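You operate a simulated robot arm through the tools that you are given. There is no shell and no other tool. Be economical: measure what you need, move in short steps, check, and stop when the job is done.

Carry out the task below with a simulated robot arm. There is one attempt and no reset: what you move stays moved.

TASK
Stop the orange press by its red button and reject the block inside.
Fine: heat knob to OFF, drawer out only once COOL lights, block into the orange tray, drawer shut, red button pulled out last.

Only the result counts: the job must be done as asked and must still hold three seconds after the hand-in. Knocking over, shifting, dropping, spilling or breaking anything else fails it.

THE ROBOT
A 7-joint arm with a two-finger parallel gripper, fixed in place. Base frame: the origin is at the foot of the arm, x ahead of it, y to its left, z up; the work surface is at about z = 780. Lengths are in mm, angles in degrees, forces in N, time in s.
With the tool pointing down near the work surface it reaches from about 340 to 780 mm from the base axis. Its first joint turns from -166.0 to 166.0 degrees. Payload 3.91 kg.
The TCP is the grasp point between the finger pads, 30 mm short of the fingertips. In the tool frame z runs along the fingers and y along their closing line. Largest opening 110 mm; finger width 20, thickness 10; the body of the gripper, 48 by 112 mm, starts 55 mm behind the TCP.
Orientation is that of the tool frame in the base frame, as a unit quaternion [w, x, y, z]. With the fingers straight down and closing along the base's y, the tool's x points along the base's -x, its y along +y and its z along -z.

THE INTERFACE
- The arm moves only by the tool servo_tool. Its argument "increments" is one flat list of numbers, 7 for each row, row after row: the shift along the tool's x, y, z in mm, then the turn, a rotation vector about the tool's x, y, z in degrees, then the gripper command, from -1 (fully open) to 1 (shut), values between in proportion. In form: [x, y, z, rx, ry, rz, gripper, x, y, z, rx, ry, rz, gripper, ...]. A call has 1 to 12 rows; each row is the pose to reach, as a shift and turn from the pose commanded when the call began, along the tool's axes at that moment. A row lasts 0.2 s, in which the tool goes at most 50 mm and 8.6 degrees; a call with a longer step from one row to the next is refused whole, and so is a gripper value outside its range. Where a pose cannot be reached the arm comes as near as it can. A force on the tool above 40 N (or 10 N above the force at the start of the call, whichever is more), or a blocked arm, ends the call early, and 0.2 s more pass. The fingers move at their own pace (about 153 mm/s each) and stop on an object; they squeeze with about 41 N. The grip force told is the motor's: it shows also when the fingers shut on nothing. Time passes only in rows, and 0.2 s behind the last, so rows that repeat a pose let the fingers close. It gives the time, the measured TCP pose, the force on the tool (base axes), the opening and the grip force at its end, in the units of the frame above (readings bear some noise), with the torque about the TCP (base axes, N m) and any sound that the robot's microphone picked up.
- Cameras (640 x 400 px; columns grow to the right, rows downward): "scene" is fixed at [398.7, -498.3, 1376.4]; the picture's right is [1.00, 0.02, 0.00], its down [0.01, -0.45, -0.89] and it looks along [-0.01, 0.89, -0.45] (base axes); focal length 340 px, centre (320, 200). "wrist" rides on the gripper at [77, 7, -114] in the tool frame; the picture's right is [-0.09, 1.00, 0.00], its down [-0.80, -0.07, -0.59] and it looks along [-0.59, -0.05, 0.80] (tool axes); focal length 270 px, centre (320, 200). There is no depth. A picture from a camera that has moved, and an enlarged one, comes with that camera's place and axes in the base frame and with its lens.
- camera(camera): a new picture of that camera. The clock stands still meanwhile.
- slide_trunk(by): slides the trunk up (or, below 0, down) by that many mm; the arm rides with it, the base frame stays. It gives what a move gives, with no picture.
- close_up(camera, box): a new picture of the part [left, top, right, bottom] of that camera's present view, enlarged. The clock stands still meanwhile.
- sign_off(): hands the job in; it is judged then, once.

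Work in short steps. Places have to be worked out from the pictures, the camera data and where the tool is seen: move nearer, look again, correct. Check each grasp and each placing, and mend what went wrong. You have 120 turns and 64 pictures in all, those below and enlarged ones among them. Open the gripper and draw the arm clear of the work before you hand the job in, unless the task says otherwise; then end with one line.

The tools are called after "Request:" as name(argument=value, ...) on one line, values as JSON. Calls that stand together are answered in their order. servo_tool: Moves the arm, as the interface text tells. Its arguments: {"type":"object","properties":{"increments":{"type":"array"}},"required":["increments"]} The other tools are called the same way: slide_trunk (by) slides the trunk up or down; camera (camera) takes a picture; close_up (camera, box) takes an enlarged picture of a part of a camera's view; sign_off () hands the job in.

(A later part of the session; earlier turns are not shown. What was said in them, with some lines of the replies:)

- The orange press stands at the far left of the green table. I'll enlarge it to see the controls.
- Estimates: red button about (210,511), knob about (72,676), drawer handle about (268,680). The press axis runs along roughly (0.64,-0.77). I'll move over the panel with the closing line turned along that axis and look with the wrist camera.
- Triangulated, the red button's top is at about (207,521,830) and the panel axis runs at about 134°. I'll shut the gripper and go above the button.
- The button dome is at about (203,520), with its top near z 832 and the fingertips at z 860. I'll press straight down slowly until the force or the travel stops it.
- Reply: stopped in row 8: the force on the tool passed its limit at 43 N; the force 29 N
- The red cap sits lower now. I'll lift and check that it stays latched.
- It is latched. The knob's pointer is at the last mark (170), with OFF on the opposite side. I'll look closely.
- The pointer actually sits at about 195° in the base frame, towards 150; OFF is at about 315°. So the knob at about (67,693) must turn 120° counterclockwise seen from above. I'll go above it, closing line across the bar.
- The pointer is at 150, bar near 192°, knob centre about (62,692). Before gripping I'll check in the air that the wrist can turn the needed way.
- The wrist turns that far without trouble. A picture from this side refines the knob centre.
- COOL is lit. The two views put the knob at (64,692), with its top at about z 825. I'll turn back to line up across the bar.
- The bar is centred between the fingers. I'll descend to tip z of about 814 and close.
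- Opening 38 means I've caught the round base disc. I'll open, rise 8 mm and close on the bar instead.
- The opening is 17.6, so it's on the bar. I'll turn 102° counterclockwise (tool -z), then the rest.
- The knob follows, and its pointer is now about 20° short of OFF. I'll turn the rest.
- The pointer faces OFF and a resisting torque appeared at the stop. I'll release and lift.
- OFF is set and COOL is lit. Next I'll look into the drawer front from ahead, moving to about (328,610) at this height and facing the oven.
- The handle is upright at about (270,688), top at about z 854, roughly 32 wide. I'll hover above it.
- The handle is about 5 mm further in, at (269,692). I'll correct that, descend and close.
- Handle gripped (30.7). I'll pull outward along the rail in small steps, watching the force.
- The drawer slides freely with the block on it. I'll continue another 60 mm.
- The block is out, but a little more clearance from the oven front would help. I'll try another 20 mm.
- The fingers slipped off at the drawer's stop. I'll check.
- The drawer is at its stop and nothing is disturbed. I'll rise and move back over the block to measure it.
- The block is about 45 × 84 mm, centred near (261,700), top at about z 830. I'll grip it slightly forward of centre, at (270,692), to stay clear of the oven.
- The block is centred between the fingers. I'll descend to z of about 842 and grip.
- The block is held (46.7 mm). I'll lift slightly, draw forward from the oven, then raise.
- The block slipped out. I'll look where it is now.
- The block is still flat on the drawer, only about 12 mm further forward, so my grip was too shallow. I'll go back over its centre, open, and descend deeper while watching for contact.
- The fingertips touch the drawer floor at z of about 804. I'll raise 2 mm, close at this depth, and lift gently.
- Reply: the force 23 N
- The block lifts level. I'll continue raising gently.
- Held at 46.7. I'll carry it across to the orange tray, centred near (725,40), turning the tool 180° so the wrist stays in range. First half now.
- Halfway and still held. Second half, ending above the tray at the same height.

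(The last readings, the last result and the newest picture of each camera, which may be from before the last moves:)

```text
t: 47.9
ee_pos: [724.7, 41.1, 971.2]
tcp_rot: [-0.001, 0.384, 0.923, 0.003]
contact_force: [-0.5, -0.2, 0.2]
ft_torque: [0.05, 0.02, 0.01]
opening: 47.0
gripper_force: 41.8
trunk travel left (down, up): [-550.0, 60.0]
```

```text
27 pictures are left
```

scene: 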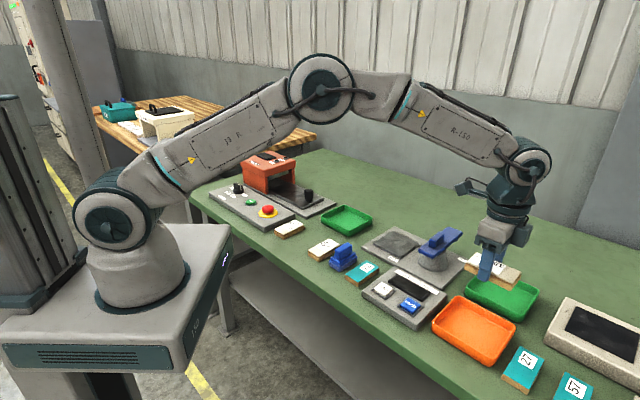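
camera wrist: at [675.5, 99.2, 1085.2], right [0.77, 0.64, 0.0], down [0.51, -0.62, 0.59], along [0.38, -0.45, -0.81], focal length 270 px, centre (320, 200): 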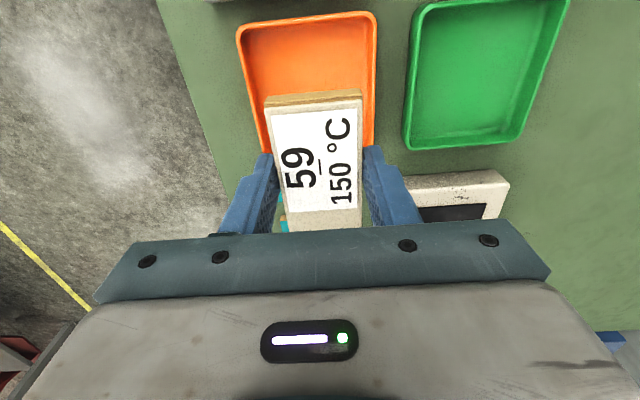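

From both cameras the tray centre is at about (723,39), and the block is aligned and centred over it. I'll lower to just above the tray floor, then slowly to contact.

Request:
servo_tool(increments=[0, 0, 25, 0, 0, 0, 1, 0, 0, 55, 0, 0, 0, 1, 0, 0, 85, 0, 0, 0, 1, 0, 0, 115, 0, 0, 0, 1, 0, 0, 135, 0, 0, 0, 1, 0, 0, 140, 0, 0, 0, 1])

Request:
close_up(camera="scene", box=[400, 220, 560, 370])

```text
t: 49.3
ee_pos: [723.9, 41.9, 831.5]
tcp_rot: [0.0, 0.383, 0.924, 0.003]
contact_force: [-0.4, -0.1, 0.0]
ft_torque: [-0.02, 0.06, 0.01]
opening: 47.0
gripper_force: 40.7
trunk travel left (down, up): [-550.0, 60.0]
```

```text
2.67 times, centred on (480, 295) of scene
camera zoom: at [398.7, -498.3, 1376.4], right [1.0, 0.02, 0.0], down [0.01, -0.45, -0.89], along [-0.01, 0.89, -0.45], focal length 908 px, centre (-107, -53)
```

zoom: 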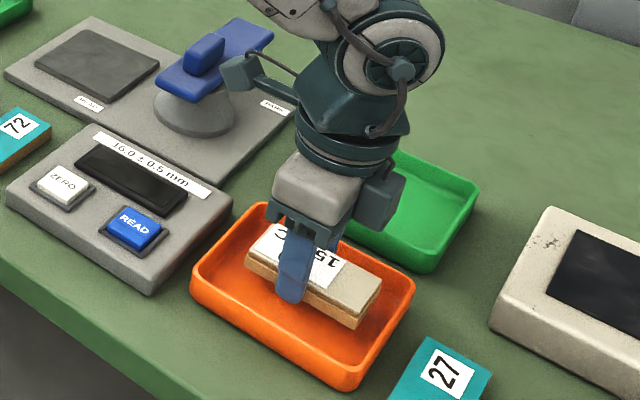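

It is inside the tray outline and still about 15 mm up. I'll lower slowly to contact.

Request:
servo_tool(increments=[1, 0, 3, 0, 0, 0, 1, 1, 0, 6, 0, 0, 0, 1, 1, 0, 9, 0, 0, 0, 1, 1, 0, 11, 0, 0, 0, 1, 1, 0, 13, 0, 0, 0, 1, 1, 0, 15, 0, 0, 0, 1])

```text
t: 50.7
ee_pos: [723.7, 43.5, 816.8]
tcp_rot: [0.0, 0.383, 0.924, 0.003]
contact_force: [0.7, -0.2, -0.8]
ft_torque: [-0.02, 0.02, -0.02]
opening: 46.8
gripper_force: 41.1
trunk travel left (down, up): [-550.0, 60.0]
```

No contact yet at 816.8, so I'll continue in small steps.

Request:
servo_tool(increments=[0, 0, 1.5, 0, 0, 0, 1, 0, 0, 3, 0, 0, 0, 1, 0, 0, 4.5, 0, 0, 0, 1])

```text
t: 51.5
ee_pos: [723.3, 42.6, 816.1]
tcp_rot: [0.002, 0.382, 0.924, 0.004]
contact_force: [-0.2, 0.8, 22.6]
ft_torque: [-0.42, 0.61, -0.06]
opening: 47.1
gripper_force: 40.7
trunk travel left (down, up): [-550.0, 60.0]
```

Contact on the tray floor. I'll ease up, open a little and lift.

Request:
servo_tool(increments=[0, 0, -3, 0, 0, 0, 1, 0, 0, -3, 0, 0, 0, -0.2, 0, 0, -3, 0, 0, 0, -0.2, 0, 0, -3, 0, 0, 0, -0.2, 0, 0, -20, 0, 0, 0, -0.2, 0, 0, -60, 0, 0, 0, -0.2, 0, 0, -100, 0, 0, 0, -0.2, 0, 0, -145, 0, 0, 0, -0.2])

Request:
close_up(camera="scene", box=[400, 220, 560, 370])

```text
t: 53.3
ee_pos: [723.0, 40.7, 957.1]
tcp_rot: [-0.001, 0.384, 0.924, 0.003]
contact_force: [-0.5, -0.8, -0.8]
ft_torque: [0.0, 0.01, 0.02]
opening: 66.0
gripper_force: 0.0
trunk travel left (down, up): [-550.0, 60.0]
```

```text
2.67 times, centred on (480, 295) of scene
camera zoom: at [398.7, -498.3, 1376.4], right [1.0, 0.02, 0.0], down [0.01, -0.45, -0.89], along [-0.01, 0.89, -0.45], focal length 908 px, centre (-107, -53)
```

zoom: 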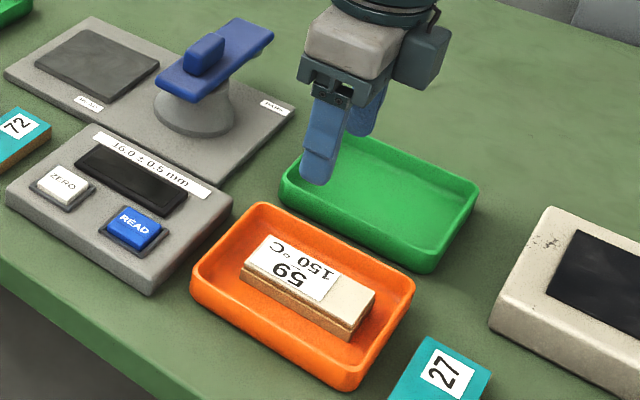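

The block lies flat in the orange tray. I'll return to the drawer with the closing line along the rail axis.

Request:
servo_tool(increments=[37, 6, -4, 0, 0, -5, 0, 74, 11, -4, 0, 0, -10, 0, 112, 17, -4, 0, 0, -15, 0, 149, 23, -4, 0, 0, -20, 0, 186, 29, -4, 0, 0, -25, 0, 223, 34, -4, 0, 0, -30, 0, 261, 40, -4, 0, 0, -35, 0, 298, 46, -4, 0, 0, -40, 0, 335, 52, -4, 0, 0, -45, 0])

```text
t: 55.3
ee_pos: [521.9, 316.5, 961.3]
tcp_rot: [0.001, -0.001, 1.0, 0.003]
contact_force: [-0.5, -0.1, -0.2]
ft_torque: [-0.05, -0.01, 0.01]
opening: 54.8
gripper_force: 0.0
trunk travel left (down, up): [-550.0, 60.0]
```

Continuing to in front of the handle.

Request:
servo_tool(increments=[22, 30, 0, 0, 0, -5, -0.2, 44, 60, 0, 0, 0, -10, -0.2, 66, 90, 0, 0, 0, -15, -0.2, 88, 120, 0, 0, 0, -20, -0.2, 110, 151, 0, 0, 0, -25, -0.2, 132, 181, 0, 0, 0, -30, -0.2, 154, 211, 0, 0, 0, -35, -0.2, 176, 241, 0, 0, 0, -40, -0.2, 198, 271, 0, 0, 0, -45, -0.2, 198, 271, 0, 0, 0, -45, -0.2])

Request:
camera(camera="wrist")

Request:
close_up(camera="scene", box=[190, 130, 350, 230])

```text
t: 57.5
ee_pos: [326.2, 588.6, 964.3]
tcp_rot: [0.002, -0.383, 0.924, 0.001]
contact_force: [0.0, -0.3, -0.3]
ft_torque: [-0.02, 0.0, 0.0]
opening: 66.0
gripper_force: 0.1
trunk travel left (down, up): [-550.0, 60.0]
```

```text
24 pictures are left
camera wrist: at [265.8, 537.7, 1077.3], right [-0.64, 0.77, 0.0], down [0.61, 0.51, 0.6], along [0.46, 0.39, -0.8], focal length 270 px, centre (320, 200)
```

wrist: 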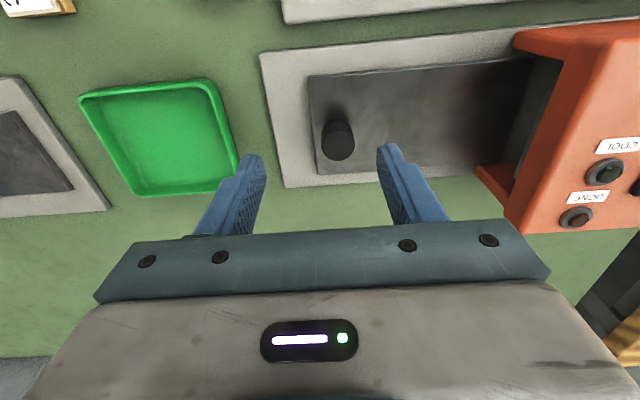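

```text
4.00 times, centred on (270, 180) of scene
camera zoom: at [398.7, -498.3, 1376.4], right [1.0, 0.02, 0.0], down [0.01, -0.45, -0.89], along [-0.01, 0.89, -0.45], focal length 1362 px, centre (520, 280)
```

zoom: 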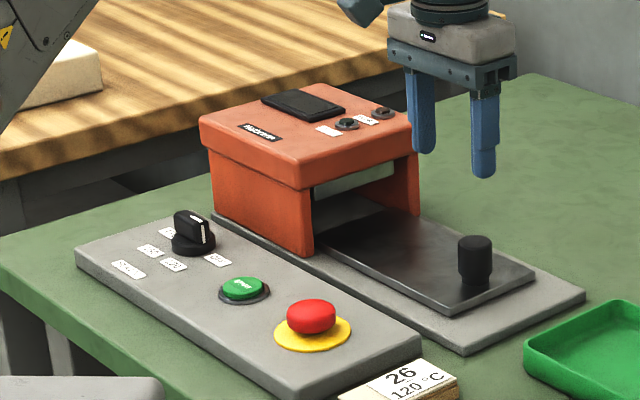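

The handle appears around (344,619). I'll move over it at a hover and verify before descending.

Request:
servo_tool(increments=[-18, 3, 20, 0, 0, 0, -0.4, -35, 6, 40, 0, 0, 0, -0.4, -35, 6, 65, 0, 0, 0, -0.4, -35, 6, 65, 0, 0, 0, -0.4])

Request:
camera(camera="wrist")

```text
t: 58.5
ee_pos: [345.9, 615.8, 896.2]
tcp_rot: [0.002, -0.383, 0.924, 0.002]
contact_force: [0.9, -0.6, -0.2]
ft_torque: [-0.03, 0.02, 0.02]
opening: 77.1
gripper_force: 0.0
trunk travel left (down, up): [-550.0, 60.0]
```

```text
22 pictures are left
camera wrist: at [286.2, 566.0, 1011.1], right [-0.64, 0.77, 0.0], down [0.61, 0.51, 0.6], along [0.46, 0.39, -0.8], focal length 270 px, centre (320, 200)
```

wrist: 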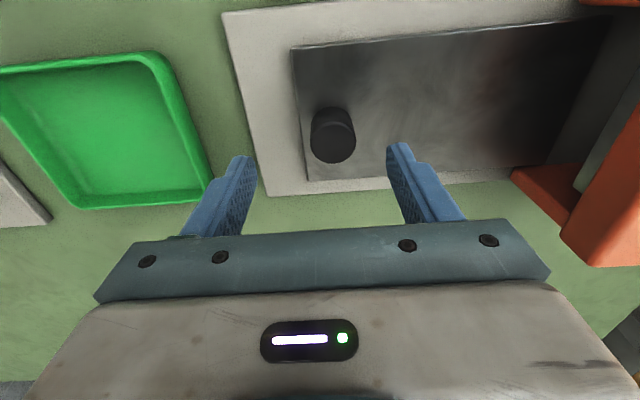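

The handle is about 7 mm further towards the oven. I'll correct, descend and close on it.

Request:
servo_tool(increments=[0, 7, 15, 0, 0, 0, -0.4, 0, 7, 30, 0, 0, 0, -0.4, 0, 7, 44, 0, 0, 0, -0.4, 0, 7, 44, 0, 0, 0, 1, 0, 7, 44, 0, 0, 0, 1, 0, 7, 44, 0, 0, 0, 1])

```text
t: 59.9
ee_pos: [340.1, 621.8, 854.6]
tcp_rot: [0.001, -0.383, 0.924, 0.002]
contact_force: [-4.3, 9.3, -1.7]
ft_torque: [0.58, -0.22, 0.21]
opening: 31.0
gripper_force: 44.6
trunk travel left (down, up): [-550.0, 60.0]
```

Gripped (31.0). I'll push the drawer in along the rail.

Request:
servo_tool(increments=[0, 9, 0, 0, 0, 0, 1, 0, 18, 0, 0, 0, 0, 1, 0, 27, 0, 0, 0, 0, 1, 0, 36, 0, 0, 0, 0, 1, 0, 45, 0, 0, 0, 0, 1, 0, 54, 0, 0, 0, 0, 1, 0, 63, 0, 0, 0, 0, 1, 0, 72, 0, 0, 0, 0, 1, 0, 80, 0, 0, 0, 0, 1, 0, 86, 0, 0, 0, 0, 1])

Request:
close_up(camera="scene", box=[190, 130, 350, 230])

```text
t: 62.1
ee_pos: [280.5, 682.2, 853.9]
tcp_rot: [0.001, -0.383, 0.924, 0.001]
contact_force: [0.0, -1.1, -0.4]
ft_torque: [-0.24, 0.07, -0.05]
opening: 31.3
gripper_force: 44.6
trunk travel left (down, up): [-550.0, 60.0]
```

```text
4.00 times, centred on (270, 180) of scene
camera zoom: at [398.7, -498.3, 1376.4], right [1.0, 0.02, 0.0], down [0.01, -0.45, -0.89], along [-0.01, 0.89, -0.45], focal length 1362 px, centre (520, 280)
```

zoom: 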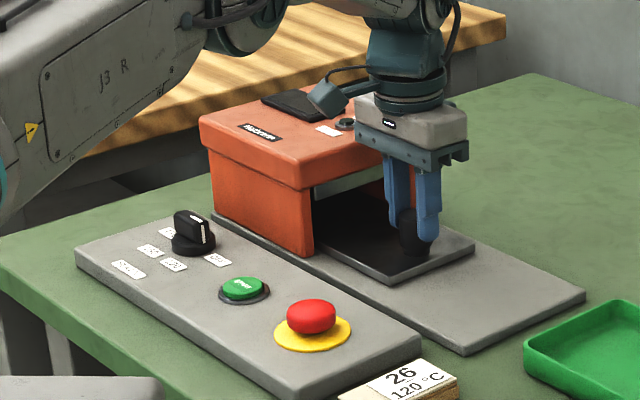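

It needs about 15 mm more to reach its starting position. I'll push in small steps until the stop.

Request:
servo_tool(increments=[0, 3, 0, 0, 0, 0, 1, 0, 6, 0, 0, 0, 0, 1, 0, 9, 0, 0, 0, 0, 1, 0, 12, 0, 0, 0, 0, 1, 0, 15, 0, 0, 0, 0, 1, 0, 17, 0, 0, 0, 0, 1, 0, 19, 0, 0, 0, 0, 1, 0, 21, 0, 0, 0, 0, 1])

Request:
close_up(camera="scene", box=[190, 130, 350, 230])

```text
t: 63.9
ee_pos: [265.4, 695.7, 854.0]
tcp_rot: [0.001, -0.382, 0.924, 0.002]
contact_force: [0.3, 0.3, -4.3]
ft_torque: [-0.11, -0.01, -0.12]
opening: 30.6
gripper_force: 45.0
trunk travel left (down, up): [-550.0, 60.0]
```

```text
4.00 times, centred on (270, 180) of scene
camera zoom: at [398.7, -498.3, 1376.4], right [1.0, 0.02, 0.0], down [0.01, -0.45, -0.89], along [-0.01, 0.89, -0.45], focal length 1362 px, centre (520, 280)
```

zoom: 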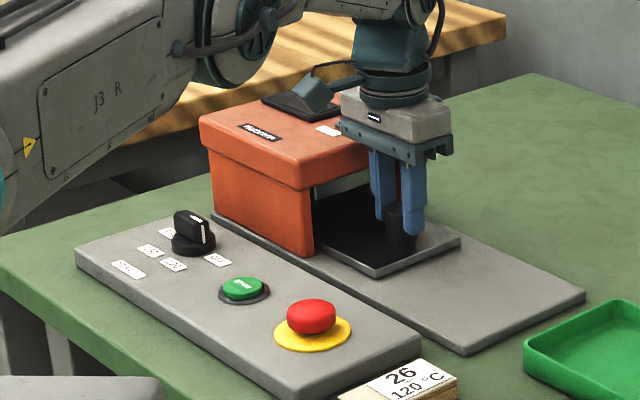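

Still about 4 mm short and no stop felt yet. I'll push further until it resists.

Request:
servo_tool(increments=[0, 2, 0, 0, 0, 0, 1, 0, 4, 0, 0, 0, 0, 1, 0, 6, 0, 0, 0, 0, 1, 0, 8, 0, 0, 0, 0, 1, 0, 10, 0, 0, 0, 0, 1])

Request:
close_up(camera="scene", box=[190, 130, 350, 230])

```text
t: 65.1
ee_pos: [262.4, 700.8, 854.5]
tcp_rot: [0.002, -0.381, 0.924, 0.0]
contact_force: [8.5, -18.5, -2.8]
ft_torque: [-0.56, -0.25, 0.04]
opening: 30.9
gripper_force: 44.5
trunk travel left (down, up): [-550.0, 60.0]
```

```text
4.00 times, centred on (270, 180) of scene
camera zoom: at [398.7, -498.3, 1376.4], right [1.0, 0.02, 0.0], down [0.01, -0.45, -0.89], along [-0.01, 0.89, -0.45], focal length 1362 px, centre (520, 280)
```

zoom: 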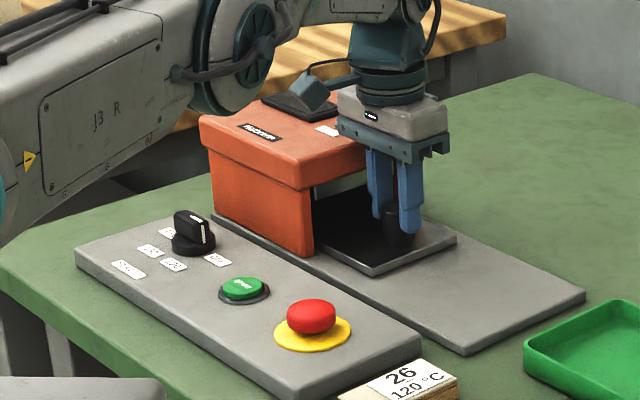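

Resistance is about 20 N and the drawer front matches its original shut position. I'll release and lift straight up.

Request:
servo_tool(increments=[0, 0, 0, 0, 0, 0, 0.1, 0, 0, 0, 0, 0, 0, 0.1, 0, 0, -30, 0, 0, 0, 0.1, 0, 0, -70, 0, 0, 0, 0.1, 0, 0, -110, 0, 0, 0, 0.1])

Request:
close_up(camera="scene", box=[190, 130, 350, 230])

```text
t: 66.3
ee_pos: [257.0, 702.6, 965.4]
tcp_rot: [0.002, -0.384, 0.924, 0.001]
contact_force: [0.3, -0.5, -0.5]
ft_torque: [-0.01, -0.04, -0.01]
opening: 49.4
gripper_force: 0.0
trunk travel left (down, up): [-550.0, 60.0]
```

```text
4.00 times, centred on (270, 180) of scene
camera zoom: at [398.7, -498.3, 1376.4], right [1.0, 0.02, 0.0], down [0.01, -0.45, -0.89], along [-0.01, 0.89, -0.45], focal length 1362 px, centre (520, 280)
```

zoom: 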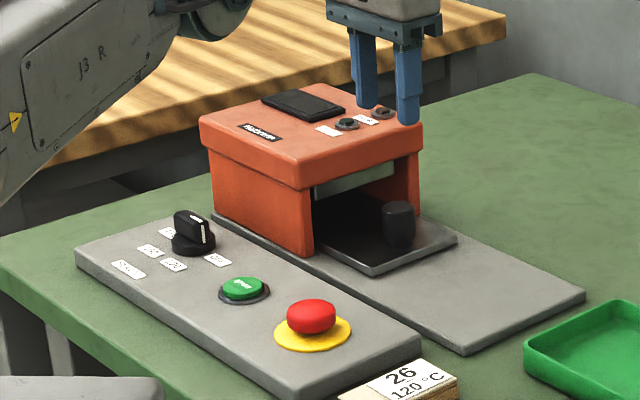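

The drawer is shut. Now I'll go above the red button with the fingers open to straddle it.

Request:
servo_tool(increments=[33, -18, 0, 0, 0, 0, -0.3, 67, -36, 0, 0, 0, 0, -0.3, 100, -54, 0, 0, 0, 0, -0.3, 133, -73, 0, 0, 0, 0, -0.3, 166, -91, 20, 0, 0, 0, -0.3, 166, -91, 60, 0, 0, 0, -0.3, 166, -91, 60, 0, 0, 0, -0.3])

Request:
camera(camera="wrist")

```text
t: 67.9
ee_pos: [206.1, 521.1, 903.6]
tcp_rot: [0.002, -0.383, 0.924, 0.002]
contact_force: [0.5, 0.0, 0.7]
ft_torque: [-0.02, 0.01, 0.01]
opening: 71.2
gripper_force: 0.0
trunk travel left (down, up): [-550.0, 60.0]
```

```text
17 pictures are left
camera wrist: at [146.0, 470.7, 1017.4], right [-0.64, 0.77, 0.0], down [0.61, 0.51, 0.6], along [0.46, 0.39, -0.8], focal length 270 px, centre (320, 200)
```

wrist: 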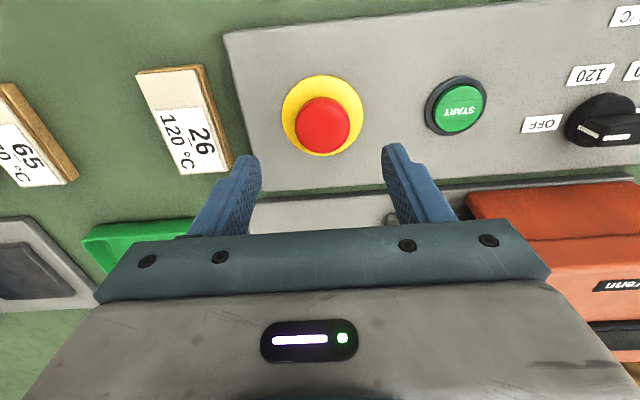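

The cap is at about (203,522). I'll correct 3 mm and descend to tip z of about 814, then close on the cap.

Request:
servo_tool(increments=[0, 3, 25, 0, 0, 0, -0.3, 0, 3, 45, 0, 0, 0, -0.3, 0, 3, 53, 0, 0, 0, -0.3, 0, 3, 57, 0, 0, 0, -0.3, 0, 3, 59, 0, 0, 0, -0.3, 0, 3, 59, 0, 0, 0, 1, 0, 3, 59, 0, 0, 0, 1, 0, 3, 59, 0, 0, 0, 1])

Request:
close_up(camera="scene", box=[230, 160, 310, 230])

```text
t: 69.7
ee_pos: [204.3, 523.9, 845.0]
tcp_rot: [0.002, -0.382, 0.924, 0.003]
contact_force: [4.1, -6.3, -0.6]
ft_torque: [-0.31, -0.12, 0.0]
opening: 40.6
gripper_force: 45.0
trunk travel left (down, up): [-550.0, 60.0]
```

```text
5.71 times, centred on (270, 195) of scene
camera zoom: at [398.7, -498.3, 1376.4], right [1.0, 0.02, 0.0], down [0.01, -0.45, -0.89], along [-0.01, 0.89, -0.45], focal length 1946 px, centre (606, 229)
```

zoom: 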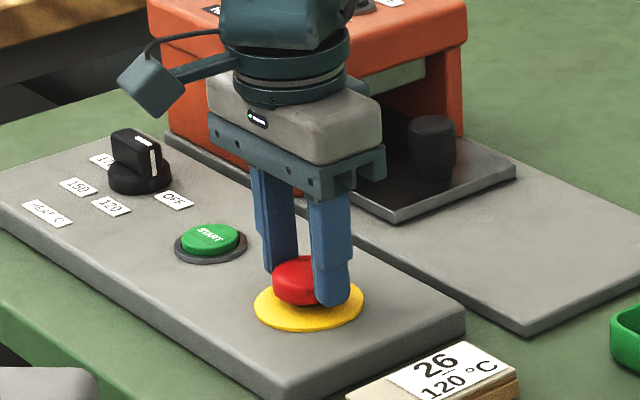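

Gripped on the cap (40.6). I'll pull up in small steps.

Request:
servo_tool(increments=[0, 0, -2, 0, 0, 0, 1, 0, 0, -4, 0, 0, 0, 1, 0, 0, -6, 0, 0, 0, 1, 0, 0, -8, 0, 0, 0, 1, 0, 0, -10, 0, 0, 0, 1])

Request:
close_up(camera="scene", box=[230, 160, 310, 230])

```text
t: 70.9
ee_pos: [206.2, 521.8, 851.7]
tcp_rot: [0.001, -0.382, 0.924, 0.002]
contact_force: [9.3, -9.7, -13.0]
ft_torque: [0.37, -0.76, -0.04]
opening: 40.5
gripper_force: 45.3
trunk travel left (down, up): [-550.0, 60.0]
```

```text
5.71 times, centred on (270, 195) of scene
camera zoom: at [398.7, -498.3, 1376.4], right [1.0, 0.02, 0.0], down [0.01, -0.45, -0.89], along [-0.01, 0.89, -0.45], focal length 1946 px, centre (606, 229)
```

zoom: 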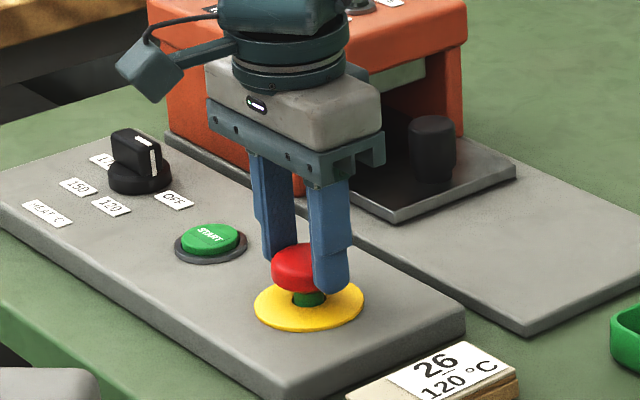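

The cap is up and the green stem is visible again. I'll release and rise clear.

Request:
servo_tool(increments=[0, 0, 0, 0, 0, 0, -0.3, 0, 0, 0, 0, 0, 0, -0.3, 0, 0, -20, 0, 0, 0, -0.3, 0, 0, -60, 0, 0, 0, -0.3, 0, 0, -100, 0, 0, 0, -0.3, 20, 0, -140, 0, 0, 0, -0.3, 60, 0, -160, 0, 0, 0, -0.3, 100, 0, -170, 0, 0, 0, -0.3])

Request:
close_up(camera="scene", box=[190, 130, 350, 230])

Request:
camera(camera="scene")

```text
t: 72.7
ee_pos: [131.8, 452.4, 1023.8]
tcp_rot: [0.003, -0.382, 0.924, 0.003]
contact_force: [-0.4, -0.1, 0.9]
ft_torque: [0.02, 0.01, 0.03]
opening: 71.7
gripper_force: 0.2
trunk travel left (down, up): [-550.0, 60.0]
```

```text
4.00 times, centred on (270, 180) of scene
camera zoom: at [398.7, -498.3, 1376.4], right [1.0, 0.02, 0.0], down [0.01, -0.45, -0.89], along [-0.01, 0.89, -0.45], focal length 1362 px, centre (520, 280)
```

zoom: 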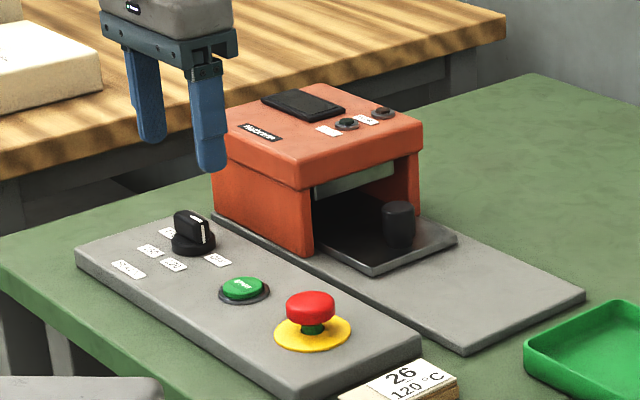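

```text
13 pictures are left
```

scene: 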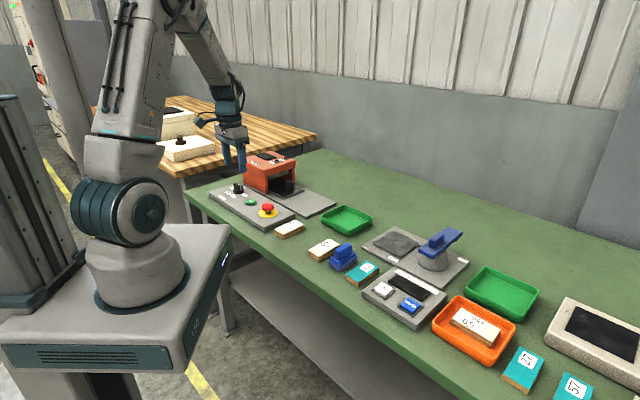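

The red button is out, the knob is at OFF, the drawer is shut, the block is in the orange tray and the arm is clear. I'm handing in.

Request:
sign_off()

```text
The job is handed in.
```

I stopped the press with the red button, turned the heat to OFF, and opened the drawer after COOL lit; block 59 is in the orange tray, the drawer is shut, and I pulled the red button out last. The block slipped out of the gripper once and stayed flat on the open drawer; the second grip held.
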